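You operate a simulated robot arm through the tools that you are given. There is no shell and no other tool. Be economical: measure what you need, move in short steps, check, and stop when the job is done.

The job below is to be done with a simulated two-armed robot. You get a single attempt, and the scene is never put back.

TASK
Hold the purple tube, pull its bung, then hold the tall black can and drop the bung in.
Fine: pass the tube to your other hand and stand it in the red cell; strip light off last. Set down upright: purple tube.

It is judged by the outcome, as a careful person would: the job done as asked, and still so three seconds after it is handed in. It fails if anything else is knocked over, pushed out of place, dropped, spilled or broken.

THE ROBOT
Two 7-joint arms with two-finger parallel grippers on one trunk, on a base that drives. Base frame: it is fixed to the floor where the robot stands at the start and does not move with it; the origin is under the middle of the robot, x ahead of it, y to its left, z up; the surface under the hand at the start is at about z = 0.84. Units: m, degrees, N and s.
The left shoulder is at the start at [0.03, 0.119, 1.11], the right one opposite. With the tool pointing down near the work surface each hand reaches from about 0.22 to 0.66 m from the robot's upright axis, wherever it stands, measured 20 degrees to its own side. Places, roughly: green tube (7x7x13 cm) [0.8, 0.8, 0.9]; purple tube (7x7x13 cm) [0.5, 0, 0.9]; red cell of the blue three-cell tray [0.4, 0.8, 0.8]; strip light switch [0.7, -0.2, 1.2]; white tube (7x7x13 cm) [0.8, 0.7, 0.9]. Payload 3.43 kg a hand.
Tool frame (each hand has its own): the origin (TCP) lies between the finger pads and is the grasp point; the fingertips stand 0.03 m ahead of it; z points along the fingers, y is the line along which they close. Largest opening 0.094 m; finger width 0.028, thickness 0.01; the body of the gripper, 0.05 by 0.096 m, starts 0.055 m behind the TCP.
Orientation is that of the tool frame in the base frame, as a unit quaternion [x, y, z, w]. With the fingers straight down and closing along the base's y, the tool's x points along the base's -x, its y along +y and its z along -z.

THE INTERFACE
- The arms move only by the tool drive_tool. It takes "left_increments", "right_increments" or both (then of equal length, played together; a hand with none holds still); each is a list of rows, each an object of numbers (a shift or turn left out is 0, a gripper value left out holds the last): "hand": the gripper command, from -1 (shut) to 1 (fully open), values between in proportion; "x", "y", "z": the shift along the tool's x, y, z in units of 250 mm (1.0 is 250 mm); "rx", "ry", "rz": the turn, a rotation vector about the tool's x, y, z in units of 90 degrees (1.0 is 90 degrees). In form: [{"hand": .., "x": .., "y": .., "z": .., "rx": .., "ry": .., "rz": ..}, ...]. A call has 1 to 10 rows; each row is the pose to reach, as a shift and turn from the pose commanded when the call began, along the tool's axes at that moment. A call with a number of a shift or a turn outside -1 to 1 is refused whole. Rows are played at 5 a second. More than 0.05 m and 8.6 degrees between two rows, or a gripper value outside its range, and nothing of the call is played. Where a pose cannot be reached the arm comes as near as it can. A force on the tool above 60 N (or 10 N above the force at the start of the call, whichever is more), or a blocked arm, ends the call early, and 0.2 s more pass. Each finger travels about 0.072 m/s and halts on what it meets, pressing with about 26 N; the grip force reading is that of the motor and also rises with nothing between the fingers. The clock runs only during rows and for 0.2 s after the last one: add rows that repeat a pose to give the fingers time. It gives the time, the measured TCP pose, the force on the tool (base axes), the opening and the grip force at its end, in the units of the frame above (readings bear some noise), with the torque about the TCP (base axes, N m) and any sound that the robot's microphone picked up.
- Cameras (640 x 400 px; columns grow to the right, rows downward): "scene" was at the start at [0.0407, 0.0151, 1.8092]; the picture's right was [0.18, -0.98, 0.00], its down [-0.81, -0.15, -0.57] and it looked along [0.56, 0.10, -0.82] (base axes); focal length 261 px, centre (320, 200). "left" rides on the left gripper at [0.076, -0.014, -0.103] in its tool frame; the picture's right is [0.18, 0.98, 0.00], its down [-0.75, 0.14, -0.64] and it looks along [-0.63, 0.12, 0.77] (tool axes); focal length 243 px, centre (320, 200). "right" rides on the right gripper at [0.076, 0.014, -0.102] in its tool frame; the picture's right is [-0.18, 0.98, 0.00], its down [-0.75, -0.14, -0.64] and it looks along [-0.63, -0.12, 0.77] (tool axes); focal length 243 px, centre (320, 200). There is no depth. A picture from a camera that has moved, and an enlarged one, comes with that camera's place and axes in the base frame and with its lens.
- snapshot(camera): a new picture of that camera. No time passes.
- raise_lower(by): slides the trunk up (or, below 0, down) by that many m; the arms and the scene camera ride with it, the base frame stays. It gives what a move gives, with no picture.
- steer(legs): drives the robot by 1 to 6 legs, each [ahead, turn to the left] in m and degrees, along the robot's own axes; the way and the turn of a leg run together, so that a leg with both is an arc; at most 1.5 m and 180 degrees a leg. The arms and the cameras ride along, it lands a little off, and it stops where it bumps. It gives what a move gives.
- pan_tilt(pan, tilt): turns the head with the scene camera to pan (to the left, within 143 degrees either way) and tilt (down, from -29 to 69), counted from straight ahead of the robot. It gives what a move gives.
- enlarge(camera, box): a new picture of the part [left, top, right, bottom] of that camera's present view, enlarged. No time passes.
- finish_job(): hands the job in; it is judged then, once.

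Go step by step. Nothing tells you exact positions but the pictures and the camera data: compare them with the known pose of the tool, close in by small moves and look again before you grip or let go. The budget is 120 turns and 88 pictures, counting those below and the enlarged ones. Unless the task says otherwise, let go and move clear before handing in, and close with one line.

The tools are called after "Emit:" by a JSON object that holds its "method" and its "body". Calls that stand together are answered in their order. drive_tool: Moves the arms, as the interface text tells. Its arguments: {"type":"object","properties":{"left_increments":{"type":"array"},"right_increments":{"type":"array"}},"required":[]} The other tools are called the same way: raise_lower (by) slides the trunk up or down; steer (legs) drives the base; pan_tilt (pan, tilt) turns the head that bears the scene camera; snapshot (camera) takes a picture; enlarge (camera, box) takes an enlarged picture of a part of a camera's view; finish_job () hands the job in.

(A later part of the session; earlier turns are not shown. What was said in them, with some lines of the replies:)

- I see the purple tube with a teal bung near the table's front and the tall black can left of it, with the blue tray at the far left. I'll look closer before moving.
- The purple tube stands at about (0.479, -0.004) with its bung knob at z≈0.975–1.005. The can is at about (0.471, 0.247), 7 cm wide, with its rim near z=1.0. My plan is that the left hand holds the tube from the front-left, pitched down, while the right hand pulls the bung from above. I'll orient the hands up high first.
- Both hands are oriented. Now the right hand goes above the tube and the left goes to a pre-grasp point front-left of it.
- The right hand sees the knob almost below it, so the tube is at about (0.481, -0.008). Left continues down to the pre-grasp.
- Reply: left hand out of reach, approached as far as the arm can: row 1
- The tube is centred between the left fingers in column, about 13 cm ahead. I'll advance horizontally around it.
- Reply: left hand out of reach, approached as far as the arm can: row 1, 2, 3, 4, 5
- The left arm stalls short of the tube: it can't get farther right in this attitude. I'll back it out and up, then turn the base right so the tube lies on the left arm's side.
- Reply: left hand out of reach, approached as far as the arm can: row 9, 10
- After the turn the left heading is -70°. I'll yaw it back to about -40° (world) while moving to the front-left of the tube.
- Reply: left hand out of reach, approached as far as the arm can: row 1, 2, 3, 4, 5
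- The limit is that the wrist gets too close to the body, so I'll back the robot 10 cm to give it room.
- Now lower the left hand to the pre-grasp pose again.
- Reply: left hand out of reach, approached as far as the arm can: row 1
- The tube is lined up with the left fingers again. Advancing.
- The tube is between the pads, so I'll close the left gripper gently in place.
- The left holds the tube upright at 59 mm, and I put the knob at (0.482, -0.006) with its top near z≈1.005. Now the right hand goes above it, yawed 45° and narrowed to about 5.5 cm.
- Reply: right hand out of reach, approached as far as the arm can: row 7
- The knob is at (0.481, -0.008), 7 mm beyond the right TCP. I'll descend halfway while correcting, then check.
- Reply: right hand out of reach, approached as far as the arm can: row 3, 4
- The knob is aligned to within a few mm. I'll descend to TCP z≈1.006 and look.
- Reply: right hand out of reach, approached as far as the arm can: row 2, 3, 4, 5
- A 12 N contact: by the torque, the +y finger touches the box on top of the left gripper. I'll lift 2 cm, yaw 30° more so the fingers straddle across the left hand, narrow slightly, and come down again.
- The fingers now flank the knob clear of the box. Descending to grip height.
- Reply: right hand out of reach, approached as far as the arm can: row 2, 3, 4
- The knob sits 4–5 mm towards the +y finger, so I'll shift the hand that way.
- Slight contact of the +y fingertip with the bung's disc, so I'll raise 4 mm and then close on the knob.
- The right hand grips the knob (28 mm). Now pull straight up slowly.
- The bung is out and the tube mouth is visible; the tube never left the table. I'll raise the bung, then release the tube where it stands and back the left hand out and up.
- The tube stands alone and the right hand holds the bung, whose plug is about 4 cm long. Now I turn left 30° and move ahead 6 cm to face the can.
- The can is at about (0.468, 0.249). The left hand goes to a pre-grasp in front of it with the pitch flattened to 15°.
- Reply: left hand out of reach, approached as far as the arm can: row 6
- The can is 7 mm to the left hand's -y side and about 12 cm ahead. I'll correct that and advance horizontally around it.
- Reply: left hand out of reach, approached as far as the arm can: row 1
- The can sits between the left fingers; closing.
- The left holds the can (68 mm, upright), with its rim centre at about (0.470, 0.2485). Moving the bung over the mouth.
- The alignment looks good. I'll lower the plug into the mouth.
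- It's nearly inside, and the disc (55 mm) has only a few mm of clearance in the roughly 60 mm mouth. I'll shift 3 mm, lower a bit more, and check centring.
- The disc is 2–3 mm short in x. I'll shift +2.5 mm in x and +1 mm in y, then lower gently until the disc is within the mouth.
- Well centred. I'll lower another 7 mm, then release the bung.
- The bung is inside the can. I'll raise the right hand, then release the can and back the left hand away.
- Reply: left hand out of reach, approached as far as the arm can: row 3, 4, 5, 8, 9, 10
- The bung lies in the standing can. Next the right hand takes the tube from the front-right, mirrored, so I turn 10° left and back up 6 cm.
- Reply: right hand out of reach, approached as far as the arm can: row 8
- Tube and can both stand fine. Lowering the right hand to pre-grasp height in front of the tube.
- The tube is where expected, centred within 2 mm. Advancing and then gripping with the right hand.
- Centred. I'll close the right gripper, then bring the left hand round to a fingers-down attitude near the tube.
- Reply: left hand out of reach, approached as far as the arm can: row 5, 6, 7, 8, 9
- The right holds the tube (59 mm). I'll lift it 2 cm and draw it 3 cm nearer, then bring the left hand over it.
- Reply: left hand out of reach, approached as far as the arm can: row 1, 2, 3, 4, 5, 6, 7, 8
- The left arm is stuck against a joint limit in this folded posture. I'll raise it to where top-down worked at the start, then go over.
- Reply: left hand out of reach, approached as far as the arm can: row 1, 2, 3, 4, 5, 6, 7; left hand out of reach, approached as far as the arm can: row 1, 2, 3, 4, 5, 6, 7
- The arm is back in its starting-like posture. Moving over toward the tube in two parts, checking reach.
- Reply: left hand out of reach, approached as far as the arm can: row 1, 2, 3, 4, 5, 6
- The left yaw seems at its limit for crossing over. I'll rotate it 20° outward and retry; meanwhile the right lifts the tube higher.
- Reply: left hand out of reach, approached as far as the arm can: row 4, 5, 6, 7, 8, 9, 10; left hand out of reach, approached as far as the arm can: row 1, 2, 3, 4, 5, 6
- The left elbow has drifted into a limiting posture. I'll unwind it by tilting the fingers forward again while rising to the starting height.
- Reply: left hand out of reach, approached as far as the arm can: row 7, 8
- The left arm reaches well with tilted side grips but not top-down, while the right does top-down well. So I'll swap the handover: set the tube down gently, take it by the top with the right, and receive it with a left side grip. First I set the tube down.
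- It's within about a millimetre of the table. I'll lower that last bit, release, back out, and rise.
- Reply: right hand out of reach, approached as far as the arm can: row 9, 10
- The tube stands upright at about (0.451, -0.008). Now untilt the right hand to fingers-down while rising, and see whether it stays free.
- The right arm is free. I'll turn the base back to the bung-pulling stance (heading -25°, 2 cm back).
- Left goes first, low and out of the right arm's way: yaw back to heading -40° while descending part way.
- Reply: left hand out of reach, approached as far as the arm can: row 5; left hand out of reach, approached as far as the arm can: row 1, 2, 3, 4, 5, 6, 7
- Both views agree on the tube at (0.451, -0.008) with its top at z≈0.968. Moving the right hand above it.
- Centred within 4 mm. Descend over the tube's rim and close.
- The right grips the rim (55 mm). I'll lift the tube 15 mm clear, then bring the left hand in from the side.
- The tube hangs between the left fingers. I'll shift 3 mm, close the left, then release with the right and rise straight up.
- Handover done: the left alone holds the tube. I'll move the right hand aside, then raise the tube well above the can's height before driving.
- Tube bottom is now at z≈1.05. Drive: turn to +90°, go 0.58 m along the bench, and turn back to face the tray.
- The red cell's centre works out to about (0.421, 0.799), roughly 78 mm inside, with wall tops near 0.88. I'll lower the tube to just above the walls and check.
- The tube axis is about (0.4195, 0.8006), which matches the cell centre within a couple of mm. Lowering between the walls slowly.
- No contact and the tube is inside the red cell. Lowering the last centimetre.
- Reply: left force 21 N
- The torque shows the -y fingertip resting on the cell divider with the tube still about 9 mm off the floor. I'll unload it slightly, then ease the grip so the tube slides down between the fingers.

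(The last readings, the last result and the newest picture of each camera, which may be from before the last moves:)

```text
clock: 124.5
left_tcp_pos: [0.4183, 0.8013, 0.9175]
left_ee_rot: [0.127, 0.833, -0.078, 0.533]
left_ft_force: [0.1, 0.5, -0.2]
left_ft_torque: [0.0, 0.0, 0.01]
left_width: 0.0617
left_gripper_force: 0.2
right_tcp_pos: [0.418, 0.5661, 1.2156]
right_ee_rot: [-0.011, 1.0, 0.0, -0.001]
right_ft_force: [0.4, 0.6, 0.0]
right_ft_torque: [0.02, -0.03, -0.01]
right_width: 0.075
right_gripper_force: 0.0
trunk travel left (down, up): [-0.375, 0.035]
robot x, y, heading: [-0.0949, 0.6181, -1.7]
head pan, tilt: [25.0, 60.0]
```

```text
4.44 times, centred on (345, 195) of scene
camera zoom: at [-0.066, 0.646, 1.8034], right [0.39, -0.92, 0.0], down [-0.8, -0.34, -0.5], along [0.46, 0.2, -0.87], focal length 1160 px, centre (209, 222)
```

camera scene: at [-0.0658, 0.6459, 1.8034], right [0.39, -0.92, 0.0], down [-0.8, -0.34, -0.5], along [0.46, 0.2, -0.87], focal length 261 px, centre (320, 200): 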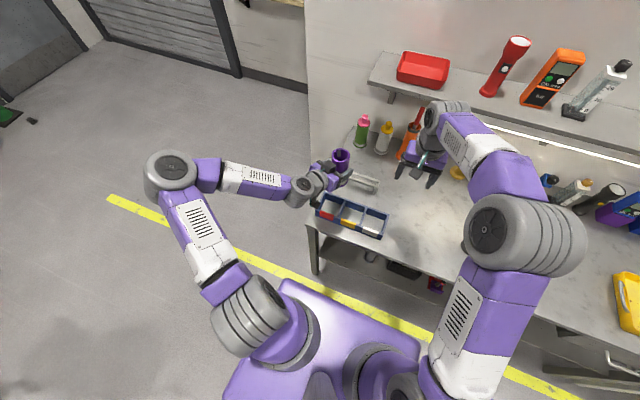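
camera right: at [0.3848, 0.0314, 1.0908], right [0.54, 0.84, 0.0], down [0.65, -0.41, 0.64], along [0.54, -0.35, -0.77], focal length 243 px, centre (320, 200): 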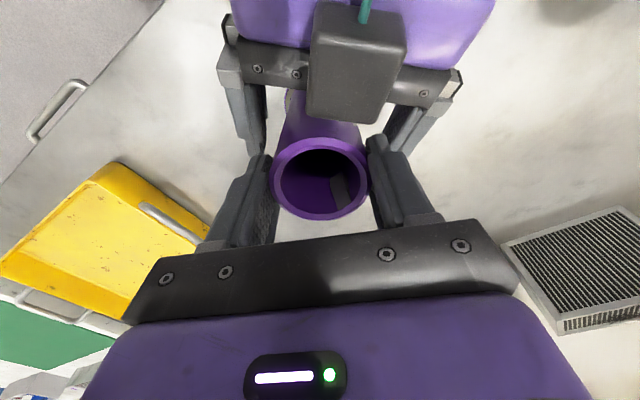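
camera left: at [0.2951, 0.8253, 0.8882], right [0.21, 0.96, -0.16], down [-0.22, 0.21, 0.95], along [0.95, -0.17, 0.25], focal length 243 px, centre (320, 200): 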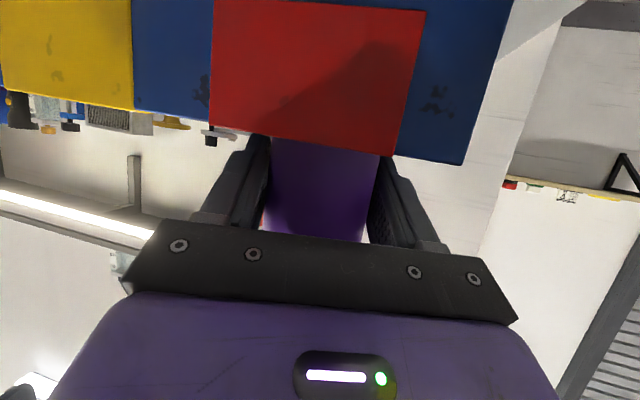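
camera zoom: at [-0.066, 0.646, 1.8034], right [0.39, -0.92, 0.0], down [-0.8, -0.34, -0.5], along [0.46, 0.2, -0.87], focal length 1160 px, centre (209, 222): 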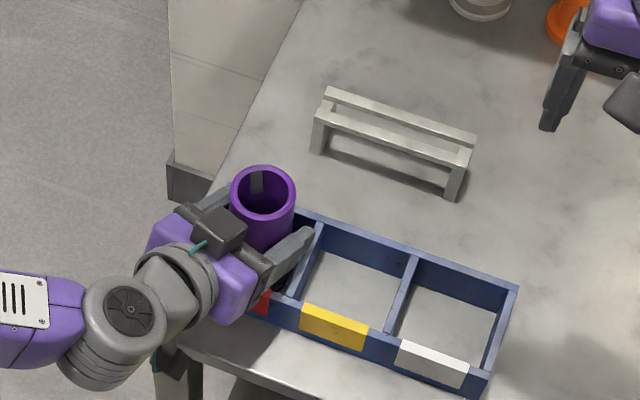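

The tube stands on the cell floor (top at z≈0.975) and the fingers are free. Raise 2 cm, open fully, back out, and rise.

Emit:
{"method": "drive_tool", "body": {"left_increments": [{"x": -0.036, "z": -0.017}, {"x": -0.073, "z": -0.033}, {"x": -0.073, "z": -0.033, "hand": 0.6}, {"x": -0.073, "z": -0.033, "hand": 1}, {"x": -0.073, "z": -0.033, "hand": 1}]}}

Emit:
{"method": "drive_tool", "body": {"left_increments": [{"x": 0.04, "z": -0.087}, {"x": 0.08, "z": -0.175}, {"x": 0.12, "z": -0.262}, {"x": 0.16, "z": -0.35}, {"x": 0.2, "z": -0.437}, {"x": 0.08, "z": -0.5}, {"x": -0.06, "z": -0.56}, {"x": -0.2, "z": -0.62}, {"x": -0.35, "z": -0.68}]}}

Emit:
{"method": "snapshot", "body": {"camera": "scene"}}

```text
clock: 125.7
left_tcp_pos: [0.4184, 0.8018, 0.939]
left_ee_rot: [0.127, 0.832, -0.078, 0.534]
left_ft_force: [-0.3, -0.6, 0.5]
left_ft_torque: [-0.03, 0.0, 0.04]
left_width: 0.094
left_gripper_force: 0.1
right_tcp_pos: [0.4192, 0.5661, 1.2153]
right_ee_rot: [-0.011, 1.0, 0.0, 0.0]
right_ft_force: [0.6, 1.1, -0.4]
right_ft_torque: [-0.03, 0.02, -0.01]
right_width: 0.0751
right_gripper_force: 0.0
trunk travel left (down, up): [-0.375, 0.035]
robot x, y, heading: [-0.0963, 0.6164, -1.9]
head pan, tilt: [25.0, 60.0]
```

```text
clock: 127.7
left_tcp_pos: [0.3179, 0.8434, 1.083]
left_ee_rot: [0.127, 0.832, -0.079, 0.534]
left_ft_force: [-0.5, 0.0, 1.3]
left_ft_torque: [-0.01, 0.02, 0.02]
left_width: 0.0937
left_gripper_force: 0.1
left hand out of reach, approached as far as the arm can: row 9
right_tcp_pos: [0.4188, 0.5656, 1.2152]
right_ee_rot: [-0.01, 1.0, 0.0, -0.001]
right_ft_force: [0.1, -0.3, -0.4]
right_ft_torque: [0.02, 0.01, 0.02]
right_width: 0.0753
right_gripper_force: 0.0
trunk travel left (down, up): [-0.375, 0.035]
robot x, y, heading: [-0.0998, 0.6198, -2.0]
head pan, tilt: [25.0, 60.0]
```

```text
10 pictures are left
camera scene: at [-0.0658, 0.6454, 1.8034], right [0.39, -0.92, 0.0], down [-0.8, -0.34, -0.5], along [0.46, 0.2, -0.87], focal length 261 px, centre (320, 200)
```

scene: 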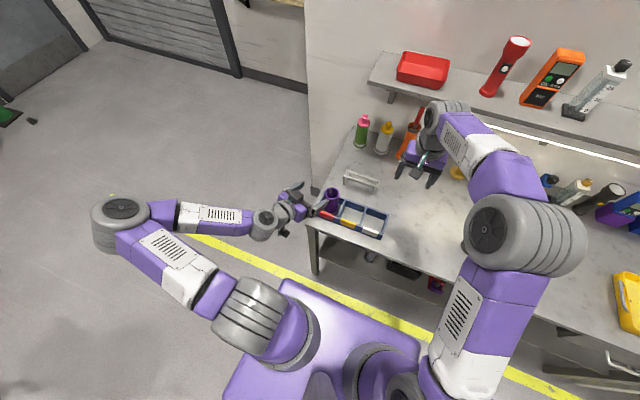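

The tube stands upright in the red cell. Last comes the strip light, so I'll drive back along the bench to face the switch.

Emit:
{"method": "steer", "body": {"legs": [[0, -88], [0.67, 0], [0, 90]]}}

Emit:
{"method": "pan_tilt", "body": {"pan": -20, "tilt": 35}}

Emit:
{"method": "snapshot", "body": {"camera": "scene"}}

```text
clock: 139.1
left_tcp_pos: [0.2999, 0.1862, 1.0806]
left_ee_rot: [0.109, 0.835, -0.067, 0.535]
left_ft_force: [0.0, -0.5, 0.0]
left_ft_torque: [-0.02, 0.02, -0.01]
left_width: 0.0941
left_gripper_force: 0.0
right_tcp_pos: [0.41, -0.0875, 1.2149]
right_ee_rot: [-0.031, 1.0, 0.0, 0.0]
right_ft_force: [-0.7, 0.1, -0.1]
right_ft_torque: [-0.01, 0.0, 0.01]
right_width: 0.0753
right_gripper_force: 0.1
trunk travel left (down, up): [-0.375, 0.035]
robot x, y, heading: [-0.1066, -0.0602, 0.3]
head pan, tilt: [25.0, 60.0]
```

```text
clock: 140.2
left_tcp_pos: [0.2991, 0.1857, 1.0822]
left_ee_rot: [0.11, 0.835, -0.067, 0.536]
left_ft_force: [0.0, -0.8, -0.2]
left_ft_torque: [0.01, 0.04, -0.01]
left_width: 0.0934
left_gripper_force: 0.0
right_tcp_pos: [0.4099, -0.0882, 1.2153]
right_ee_rot: [-0.031, 1.0, 0.0, 0.0]
right_ft_force: [-0.9, 0.1, -0.9]
right_ft_torque: [0.01, -0.02, 0.01]
right_width: 0.0752
right_gripper_force: 0.0
trunk travel left (down, up): [-0.375, 0.035]
robot x, y, heading: [-0.1096, -0.0612, 0.3]
head pan, tilt: [-20.0, 35.0]
```

```text
9 pictures are left
camera scene: at [-0.0543, -0.0861, 1.8376], right [-0.34, -0.94, 0.0], down [-0.54, 0.19, -0.82], along [0.77, -0.28, -0.57], focal length 261 px, centre (320, 200)
```

scene: 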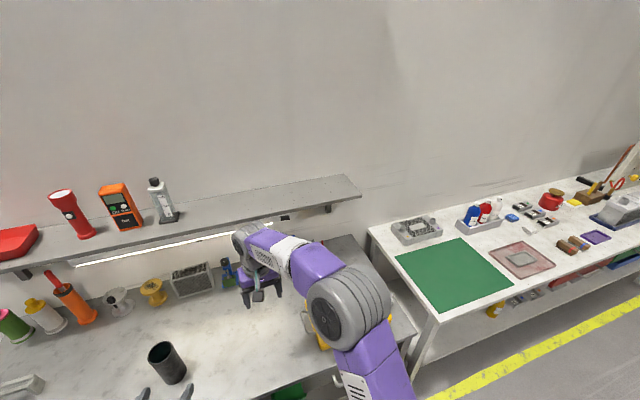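

Emit:
{"method": "enlarge", "body": {"camera": "scene", "box": [230, 190, 350, 250]}}

```text
5.33 times, centred on (290, 220) of scene
camera zoom: at [-0.0543, -0.0861, 1.8376], right [-0.34, -0.94, 0.0], down [-0.54, 0.19, -0.82], along [0.77, -0.28, -0.57], focal length 1391 px, centre (480, 93)
```

zoom: 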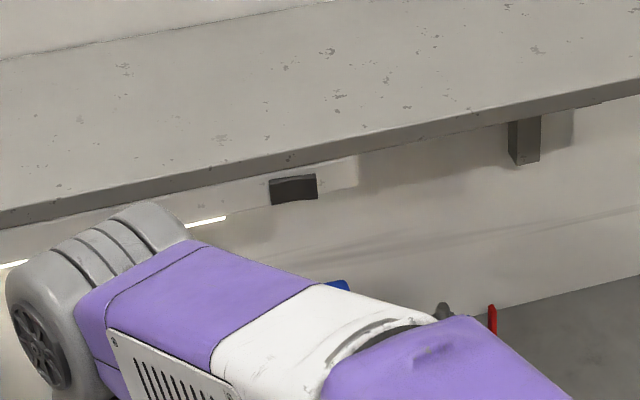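

The rocker switch is at about (0.733, -0.222, 1.197), under the shelf facing forward. I'll close the right gripper and tilt it to point forward, shifting toward the switch line.

Emit:
{"method": "drive_tool", "body": {"right_increments": [{"hand": -1, "x": -0.03, "y": -0.05, "z": 0.0, "ry": -0.093}, {"x": -0.06, "y": -0.1, "ry": -0.187}, {"x": -0.09, "y": -0.15, "ry": -0.28}, {"x": -0.12, "y": -0.2, "ry": -0.373}, {"x": -0.15, "y": -0.25, "z": 0.02, "ry": -0.467}, {"x": -0.18, "y": -0.3, "z": 0.05, "ry": -0.56}, {"x": -0.21, "y": -0.35, "z": 0.08, "ry": -0.653}, {"x": -0.24, "y": -0.4, "z": 0.11, "ry": -0.747}, {"x": -0.27, "y": -0.45, "z": 0.14, "ry": -0.84}, {"x": -0.3, "y": -0.5, "z": 0.16, "ry": -0.92}]}}

Emit:
{"method": "snapshot", "body": {"camera": "right"}}

```text
clock: 142.4
left_tcp_pos: [0.3006, 0.186, 1.0812]
left_ee_rot: [0.11, 0.835, -0.068, 0.535]
left_ft_force: [0.3, 0.1, -0.5]
left_ft_torque: [-0.02, 0.01, 0.03]
left_width: 0.094
left_gripper_force: 0.0
right_tcp_pos: [0.4938, -0.2071, 1.1752]
right_ee_rot: [-0.024, 0.75, 0.02, 0.661]
right_ft_force: [0.5, -0.6, -0.6]
right_ft_torque: [-0.03, 0.02, 0.0]
right_width: 0.0003
right_gripper_force: 25.6
trunk travel left (down, up): [-0.375, 0.035]
robot x, y, heading: [-0.1076, -0.0587, 0.1]
head pan, tilt: [-20.0, 35.0]
```

```text
7 pictures are left
camera right: at [0.3819, -0.2014, 1.1117], right [-0.04, 0.98, 0.18], down [-0.53, -0.17, 0.83], along [0.85, -0.07, 0.53], focal length 243 px, centre (320, 200)
```

right: 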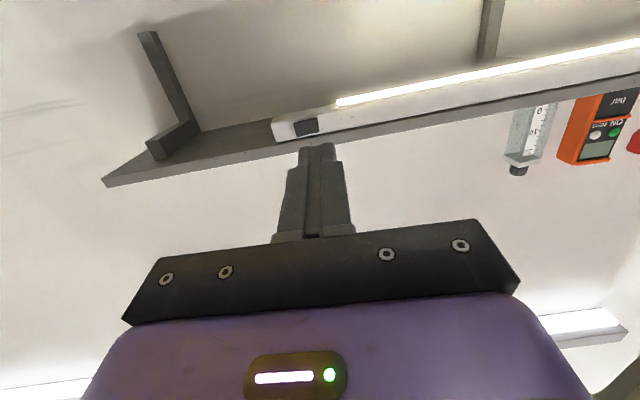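

Emit:
{"method": "enlarge", "body": {"camera": "right", "box": [265, 100, 345, 150]}}

```text
8.00 times, centred on (305, 125) of right
camera zoom: at [0.3819, -0.2014, 1.1117], right [-0.04, 0.98, 0.18], down [-0.53, -0.17, 0.83], along [0.85, -0.07, 0.53], focal length 1941 px, centre (440, 800)
```

zoom: 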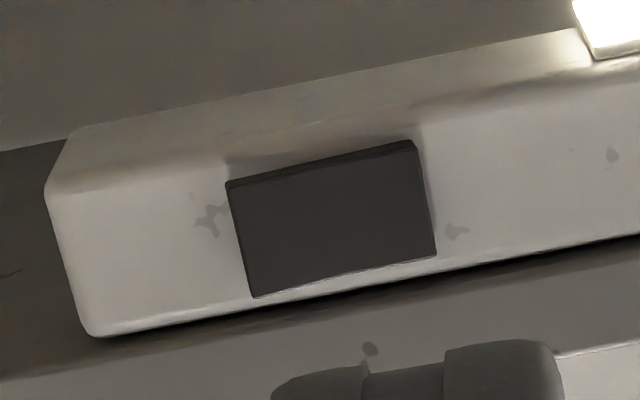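

The rocker is 33 mm wide with its world-left half sticking out. It sits about 5 cm behind the shelf's front edge. I'll level the fingers slightly upward, yaw a bit, and drive ahead 9 cm.

Emit:
{"method": "drive_tool", "body": {"right_increments": [{"rx": 0.045, "ry": -0.055}, {"rx": 0.089, "ry": -0.11}, {"rx": 0.089, "ry": -0.11}]}}

Emit:
{"method": "steer", "body": {"legs": [[0.09, 0]]}}

```text
clock: 143.2
left_tcp_pos: [0.2982, 0.1849, 1.0818]
left_ee_rot: [0.11, 0.835, -0.067, 0.535]
left_ft_force: [0.6, 0.1, 0.2]
left_ft_torque: [-0.01, 0.02, 0.02]
left_width: 0.094
left_gripper_force: 0.1
right_tcp_pos: [0.4936, -0.2071, 1.1745]
right_ee_rot: [0.024, 0.69, -0.03, 0.723]
right_ft_force: [-0.1, -0.2, 0.9]
right_ft_torque: [0.01, -0.02, -0.03]
right_width: 0.0
right_gripper_force: 26.2
trunk travel left (down, up): [-0.375, 0.035]
robot x, y, heading: [-0.109, -0.0585, -0.1]
head pan, tilt: [-20.0, 35.0]
```

```text
clock: 144.3
left_tcp_pos: [0.3892, 0.1861, 1.0816]
left_ee_rot: [0.109, 0.835, -0.067, 0.536]
left_ft_force: [-0.2, -0.4, 0.2]
left_ft_torque: [0.03, -0.04, -0.03]
left_width: 0.094
left_gripper_force: 0.1
right_tcp_pos: [0.5817, -0.2085, 1.1751]
right_ee_rot: [0.025, 0.69, -0.03, 0.722]
right_ft_force: [-0.2, 0.0, 0.4]
right_ft_torque: [0.01, -0.04, -0.03]
right_width: 0.0
right_gripper_force: 26.8
trunk travel left (down, up): [-0.375, 0.035]
robot x, y, heading: [-0.0198, -0.0556, 0.2]
head pan, tilt: [-20.0, 35.0]
```

Emit:
{"method": "snapshot", "body": {"camera": "right"}}

```text
5 pictures are left
camera right: at [0.4857, -0.1861, 1.0938], right [0.07, 0.98, 0.18], down [-0.69, -0.09, 0.72], along [0.73, -0.17, 0.67], focal length 243 px, centre (320, 200)
```

right: 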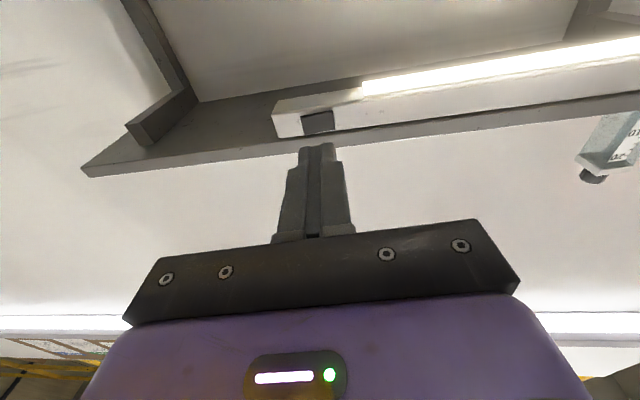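

Triangulating puts the rocker at about (0.725, -0.226, 1.2025). I'll align and advance to just short of it.

Emit:
{"method": "drive_tool", "body": {"right_increments": [{"x": -0.036, "y": 0.005}, {"x": -0.071, "y": 0.01, "z": 0.05}, {"x": -0.071, "y": 0.01, "z": 0.15}, {"x": -0.071, "y": 0.01, "z": 0.25}, {"x": -0.071, "y": 0.01, "z": 0.33}, {"x": -0.071, "y": 0.01, "z": 0.38}]}}

Emit:
{"method": "enlarge", "body": {"camera": "right", "box": [260, 90, 380, 180]}}

```text
clock: 145.7
left_tcp_pos: [0.3878, 0.1853, 1.0817]
left_ee_rot: [0.11, 0.835, -0.067, 0.535]
left_ft_force: [0.3, -0.5, -0.1]
left_ft_torque: [0.0, 0.01, 0.0]
left_width: 0.0943
left_gripper_force: 0.1
right_tcp_pos: [0.6763, -0.213, 1.1972]
right_ee_rot: [0.024, 0.69, -0.029, 0.722]
right_ft_force: [-0.1, -0.3, 0.1]
right_ft_torque: [0.0, 0.03, 0.0]
right_width: 0.0
right_gripper_force: 25.6
trunk travel left (down, up): [-0.375, 0.035]
robot x, y, heading: [-0.0185, -0.0565, 0.5]
head pan, tilt: [-20.0, 35.0]
```

```text
4.44 times, centred on (320, 135) of right
camera zoom: at [0.5791, -0.1916, 1.1165], right [0.07, 0.98, 0.18], down [-0.69, -0.09, 0.72], along [0.73, -0.17, 0.67], focal length 1078 px, centre (320, 489)
```

zoom: 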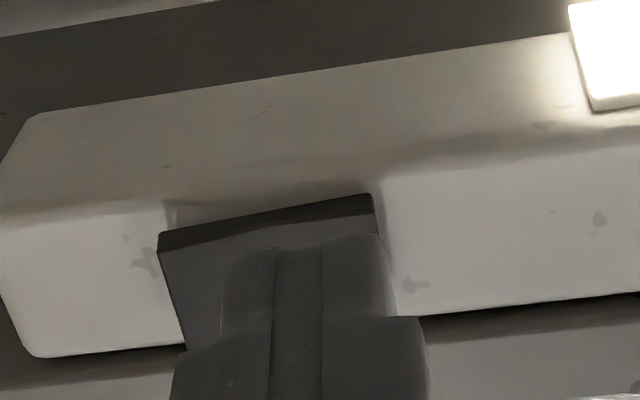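

The tip covers the world-left part of the rocker. I'll shift 3 mm more that way and press in small steps, watching force and sound.

Emit:
{"method": "drive_tool", "body": {"right_increments": [{"y": 0.012}, {"y": 0.012, "z": 0.02}, {"y": 0.012, "z": 0.035}, {"y": 0.012, "z": 0.05}]}}

Emit:
{"method": "drive_tool", "body": {"right_increments": [{"z": 0.008}, {"z": 0.016}, {"z": 0.024}]}}

```text
clock: 146.7
left_tcp_pos: [0.388, 0.1866, 1.0802]
left_ee_rot: [0.11, 0.835, -0.067, 0.536]
left_ft_force: [-0.3, 0.9, 0.1]
left_ft_torque: [-0.02, 0.03, 0.01]
left_width: 0.0939
left_gripper_force: 0.1
right_tcp_pos: [0.6881, -0.2095, 1.1975]
right_ee_rot: [0.023, 0.69, -0.029, 0.723]
right_ft_force: [-0.1, 0.5, -0.3]
right_ft_torque: [-0.01, -0.05, 0.0]
right_width: 0.0
right_gripper_force: 26.0
trunk travel left (down, up): [-0.375, 0.035]
robot x, y, heading: [-0.0173, -0.057, 0.4]
head pan, tilt: [-20.0, 35.0]
```

```text
clock: 147.5
left_tcp_pos: [0.3875, 0.1861, 1.0807]
left_ee_rot: [0.109, 0.835, -0.067, 0.536]
left_ft_force: [-0.8, -0.3, -0.1]
left_ft_torque: [-0.01, 0.02, 0.01]
left_width: 0.0939
left_gripper_force: 0.2
right_tcp_pos: [0.6941, -0.2095, 1.2003]
right_ee_rot: [0.024, 0.69, -0.029, 0.723]
right_ft_force: [-5.2, -1.3, -1.0]
right_ft_torque: [0.0, 0.07, -0.05]
right_width: 0.0
right_gripper_force: 26.3
trunk travel left (down, up): [-0.375, 0.035]
robot x, y, heading: [-0.0198, -0.0596, 0.5]
head pan, tilt: [-20.0, 35.0]
```

Contact with 5 N at tip x≈0.724. I'll press a few mm further.

Emit:
{"method": "drive_tool", "body": {"right_increments": [{"z": 0.006}, {"z": 0.012}, {"z": 0.016}]}}

```text
clock: 148.3
left_tcp_pos: [0.3843, 0.1865, 1.0824]
left_ee_rot: [0.109, 0.834, -0.067, 0.536]
left_ft_force: [-0.1, -0.1, 0.2]
left_ft_torque: [0.0, -0.01, 0.03]
left_width: 0.0941
left_gripper_force: 0.1
right_tcp_pos: [0.6943, -0.2103, 1.1984]
right_ee_rot: [0.023, 0.691, -0.029, 0.722]
right_ft_force: [-32.0, 3.1, -8.7]
right_ft_torque: [0.12, 0.38, -0.25]
right_width: 0.0
right_gripper_force: 26.1
trunk travel left (down, up): [-0.375, 0.035]
robot x, y, heading: [-0.0177, -0.0532, 0.5]
head pan, tilt: [-20.0, 35.0]
```

It's solid at 32 N with no click. Back off and look at whether the light and rocker changed.

Emit:
{"method": "drive_tool", "body": {"right_increments": [{"z": -0.03}, {"z": -0.08}]}}

Emit:
{"method": "enlarge", "body": {"camera": "right", "box": [260, 60, 420, 180]}}

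```text
clock: 148.9
left_tcp_pos: [0.387, 0.1862, 1.0818]
left_ee_rot: [0.109, 0.835, -0.067, 0.534]
left_ft_force: [0.0, 0.7, 0.5]
left_ft_torque: [-0.03, -0.01, 0.0]
left_width: 0.0941
left_gripper_force: 0.1
right_tcp_pos: [0.6793, -0.2092, 1.2007]
right_ee_rot: [0.025, 0.688, -0.03, 0.724]
right_ft_force: [0.0, 0.4, 0.2]
right_ft_torque: [0.01, 0.01, 0.02]
right_width: 0.0
right_gripper_force: 26.0
trunk travel left (down, up): [-0.375, 0.035]
robot x, y, heading: [-0.02, -0.0585, 0.2]
head pan, tilt: [-20.0, 35.0]
```

```text
3.33 times, centred on (340, 120) of right
camera zoom: at [0.5823, -0.1885, 1.119], right [0.07, 0.98, 0.18], down [-0.69, -0.08, 0.72], along [0.72, -0.17, 0.67], focal length 809 px, centre (253, 467)
```

zoom: 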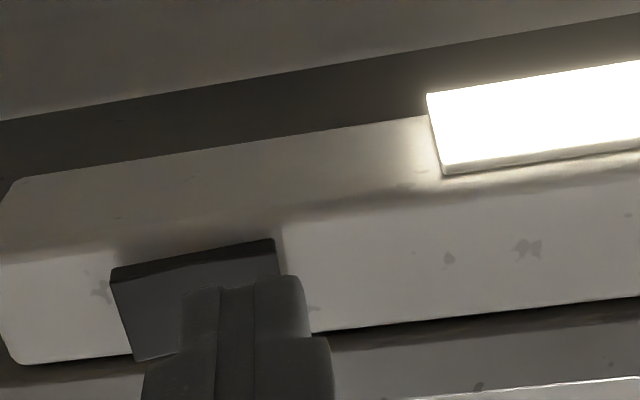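

The light is still on, so the other (world-right) half must be pressed. I'll shift over, yawing slightly the other way.

Emit:
{"method": "drive_tool", "body": {"right_increments": [{"z": -0.02, "y": -0.04, "rx": -0.047}, {"z": -0.02, "y": -0.08, "rx": -0.094}, {"z": -0.02, "y": -0.114, "rx": -0.094}]}}

Emit:
{"method": "drive_tool", "body": {"right_increments": [{"z": 0.02}, {"z": 0.04}, {"z": 0.055}, {"z": 0.065}]}}

```text
clock: 149.7
left_tcp_pos: [0.3887, 0.1863, 1.0813]
left_ee_rot: [0.11, 0.834, -0.068, 0.536]
left_ft_force: [-0.2, -0.3, -0.1]
left_ft_torque: [-0.02, 0.0, 0.02]
left_width: 0.0938
left_gripper_force: 0.1
right_tcp_pos: [0.6712, -0.2356, 1.1976]
right_ee_rot: [-0.029, 0.69, 0.022, 0.723]
right_ft_force: [-0.1, 0.1, -0.7]
right_ft_torque: [0.01, 0.01, -0.01]
right_width: 0.0001
right_gripper_force: 26.1
trunk travel left (down, up): [-0.375, 0.035]
robot x, y, heading: [-0.0167, -0.0592, 0.1]
head pan, tilt: [-20.0, 35.0]
```

```text
clock: 150.7
left_tcp_pos: [0.3881, 0.1862, 1.0818]
left_ee_rot: [0.109, 0.835, -0.067, 0.535]
left_ft_force: [-0.7, -0.3, 0.1]
left_ft_torque: [0.01, -0.03, -0.01]
left_width: 0.0941
left_gripper_force: 0.1
right_tcp_pos: [0.6874, -0.2359, 1.1985]
right_ee_rot: [-0.03, 0.69, 0.023, 0.723]
right_ft_force: [-0.3, -0.3, 0.8]
right_ft_torque: [0.0, -0.01, 0.01]
right_width: 0.0
right_gripper_force: 26.1
trunk travel left (down, up): [-0.375, 0.035]
robot x, y, heading: [-0.017, -0.0553, 0.3]
head pan, tilt: [-20.0, 35.0]
```

Emit:
{"method": "drive_tool", "body": {"right_increments": [{"z": 0.01}, {"z": 0.02}, {"z": 0.03}, {"z": 0.035}]}}

```text
clock: 151.7
left_tcp_pos: [0.3872, 0.1855, 1.0822]
left_ee_rot: [0.109, 0.834, -0.067, 0.536]
left_ft_force: [-1.2, -0.1, 0.7]
left_ft_torque: [0.01, 0.0, 0.01]
left_width: 0.0939
left_gripper_force: 0.0
right_tcp_pos: [0.6932, -0.2344, 1.1992]
right_ee_rot: [-0.029, 0.69, 0.021, 0.723]
right_ft_force: [-19.1, -2.8, -3.8]
right_ft_torque: [-0.07, 0.18, 0.2]
right_width: 0.0
right_gripper_force: 26.5
trunk travel left (down, up): [-0.375, 0.035]
robot x, y, heading: [-0.0153, -0.0581, 0.5]
head pan, tilt: [-20.0, 35.0]
heard: click
```

A click. Withdraw straight back and check the light.

Emit:
{"method": "drive_tool", "body": {"right_increments": [{"z": -0.1}, {"z": -0.25}, {"z": -0.42}, {"z": -0.6}, {"z": -0.75}]}}

Emit:
{"method": "pan_tilt", "body": {"pan": 10, "tilt": 45}}

Emit:
{"method": "snapshot", "body": {"camera": "scene"}}

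```text
clock: 152.9
left_tcp_pos: [0.3889, 0.187, 1.0817]
left_ee_rot: [0.109, 0.835, -0.066, 0.535]
left_ft_force: [0.1, -1.0, 0.1]
left_ft_torque: [0.0, 0.02, 0.01]
left_width: 0.094
left_gripper_force: 0.1
right_tcp_pos: [0.5095, -0.2481, 1.1902]
right_ee_rot: [-0.029, 0.689, 0.022, 0.724]
right_ft_force: [0.6, 0.2, -0.1]
right_ft_torque: [-0.04, 0.0, -0.03]
right_width: 0.0
right_gripper_force: 26.0
trunk travel left (down, up): [-0.375, 0.035]
robot x, y, heading: [-0.0168, -0.0579, 0.1]
head pan, tilt: [-20.0, 35.0]
```

```text
clock: 153.8
left_tcp_pos: [0.3885, 0.1865, 1.082]
left_ee_rot: [0.11, 0.835, -0.068, 0.535]
left_ft_force: [-0.7, 0.6, -0.1]
left_ft_torque: [-0.01, 0.01, -0.03]
left_width: 0.0939
left_gripper_force: 0.1
right_tcp_pos: [0.5093, -0.2484, 1.1896]
right_ee_rot: [-0.029, 0.691, 0.022, 0.722]
right_ft_force: [-0.4, 0.0, 0.4]
right_ft_torque: [0.02, -0.03, 0.0]
right_width: 0.0001
right_gripper_force: 26.2
trunk travel left (down, up): [-0.375, 0.035]
robot x, y, heading: [-0.0188, -0.0609, 0.0]
head pan, tilt: [10.0, 45.0]
```

```text
2 pictures are left
camera scene: at [0.032, -0.0416, 1.8229], right [0.18, -0.98, 0.0], down [-0.7, -0.13, -0.71], along [0.7, 0.13, -0.71], focal length 261 px, centre (320, 200)
```

scene: 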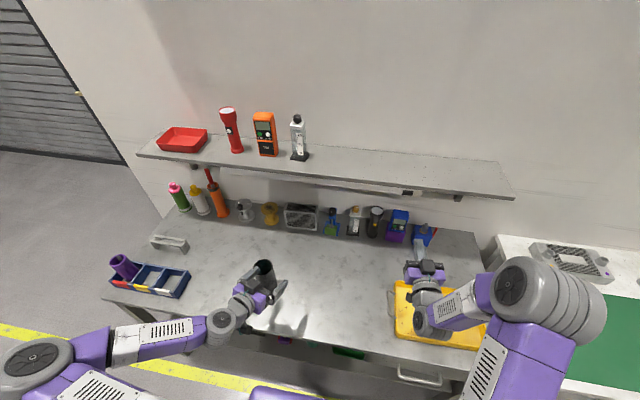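

The strip light is off. One close look at the tube in the tray to confirm it stands upright.

Emit:
{"method": "enlarge", "body": {"camera": "scene", "box": [95, 230, 215, 305]}}

```text
5.33 times, centred on (155, 268) of scene
camera zoom: at [0.032, -0.0416, 1.8229], right [0.18, -0.98, 0.0], down [-0.7, -0.13, -0.71], along [0.7, 0.13, -0.71], focal length 1391 px, centre (1200, -160)
```

zoom: 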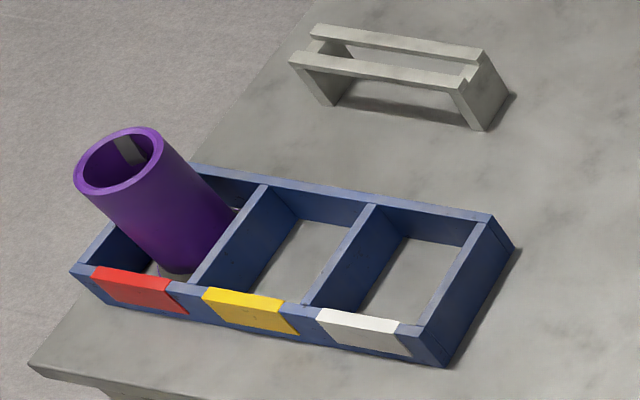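

The tube is upright in the red cell (its axis matches the expected vertical), the bung is in the standing can, the light is off and both hands are clear.

Emit:
{"method": "finish_job", "body": {}}

```text
The job is handed in.
```

The bung is in the tall black can, the purple tube was passed from the right hand to the left and stands upright in the red cell, and the strip light was switched off last.
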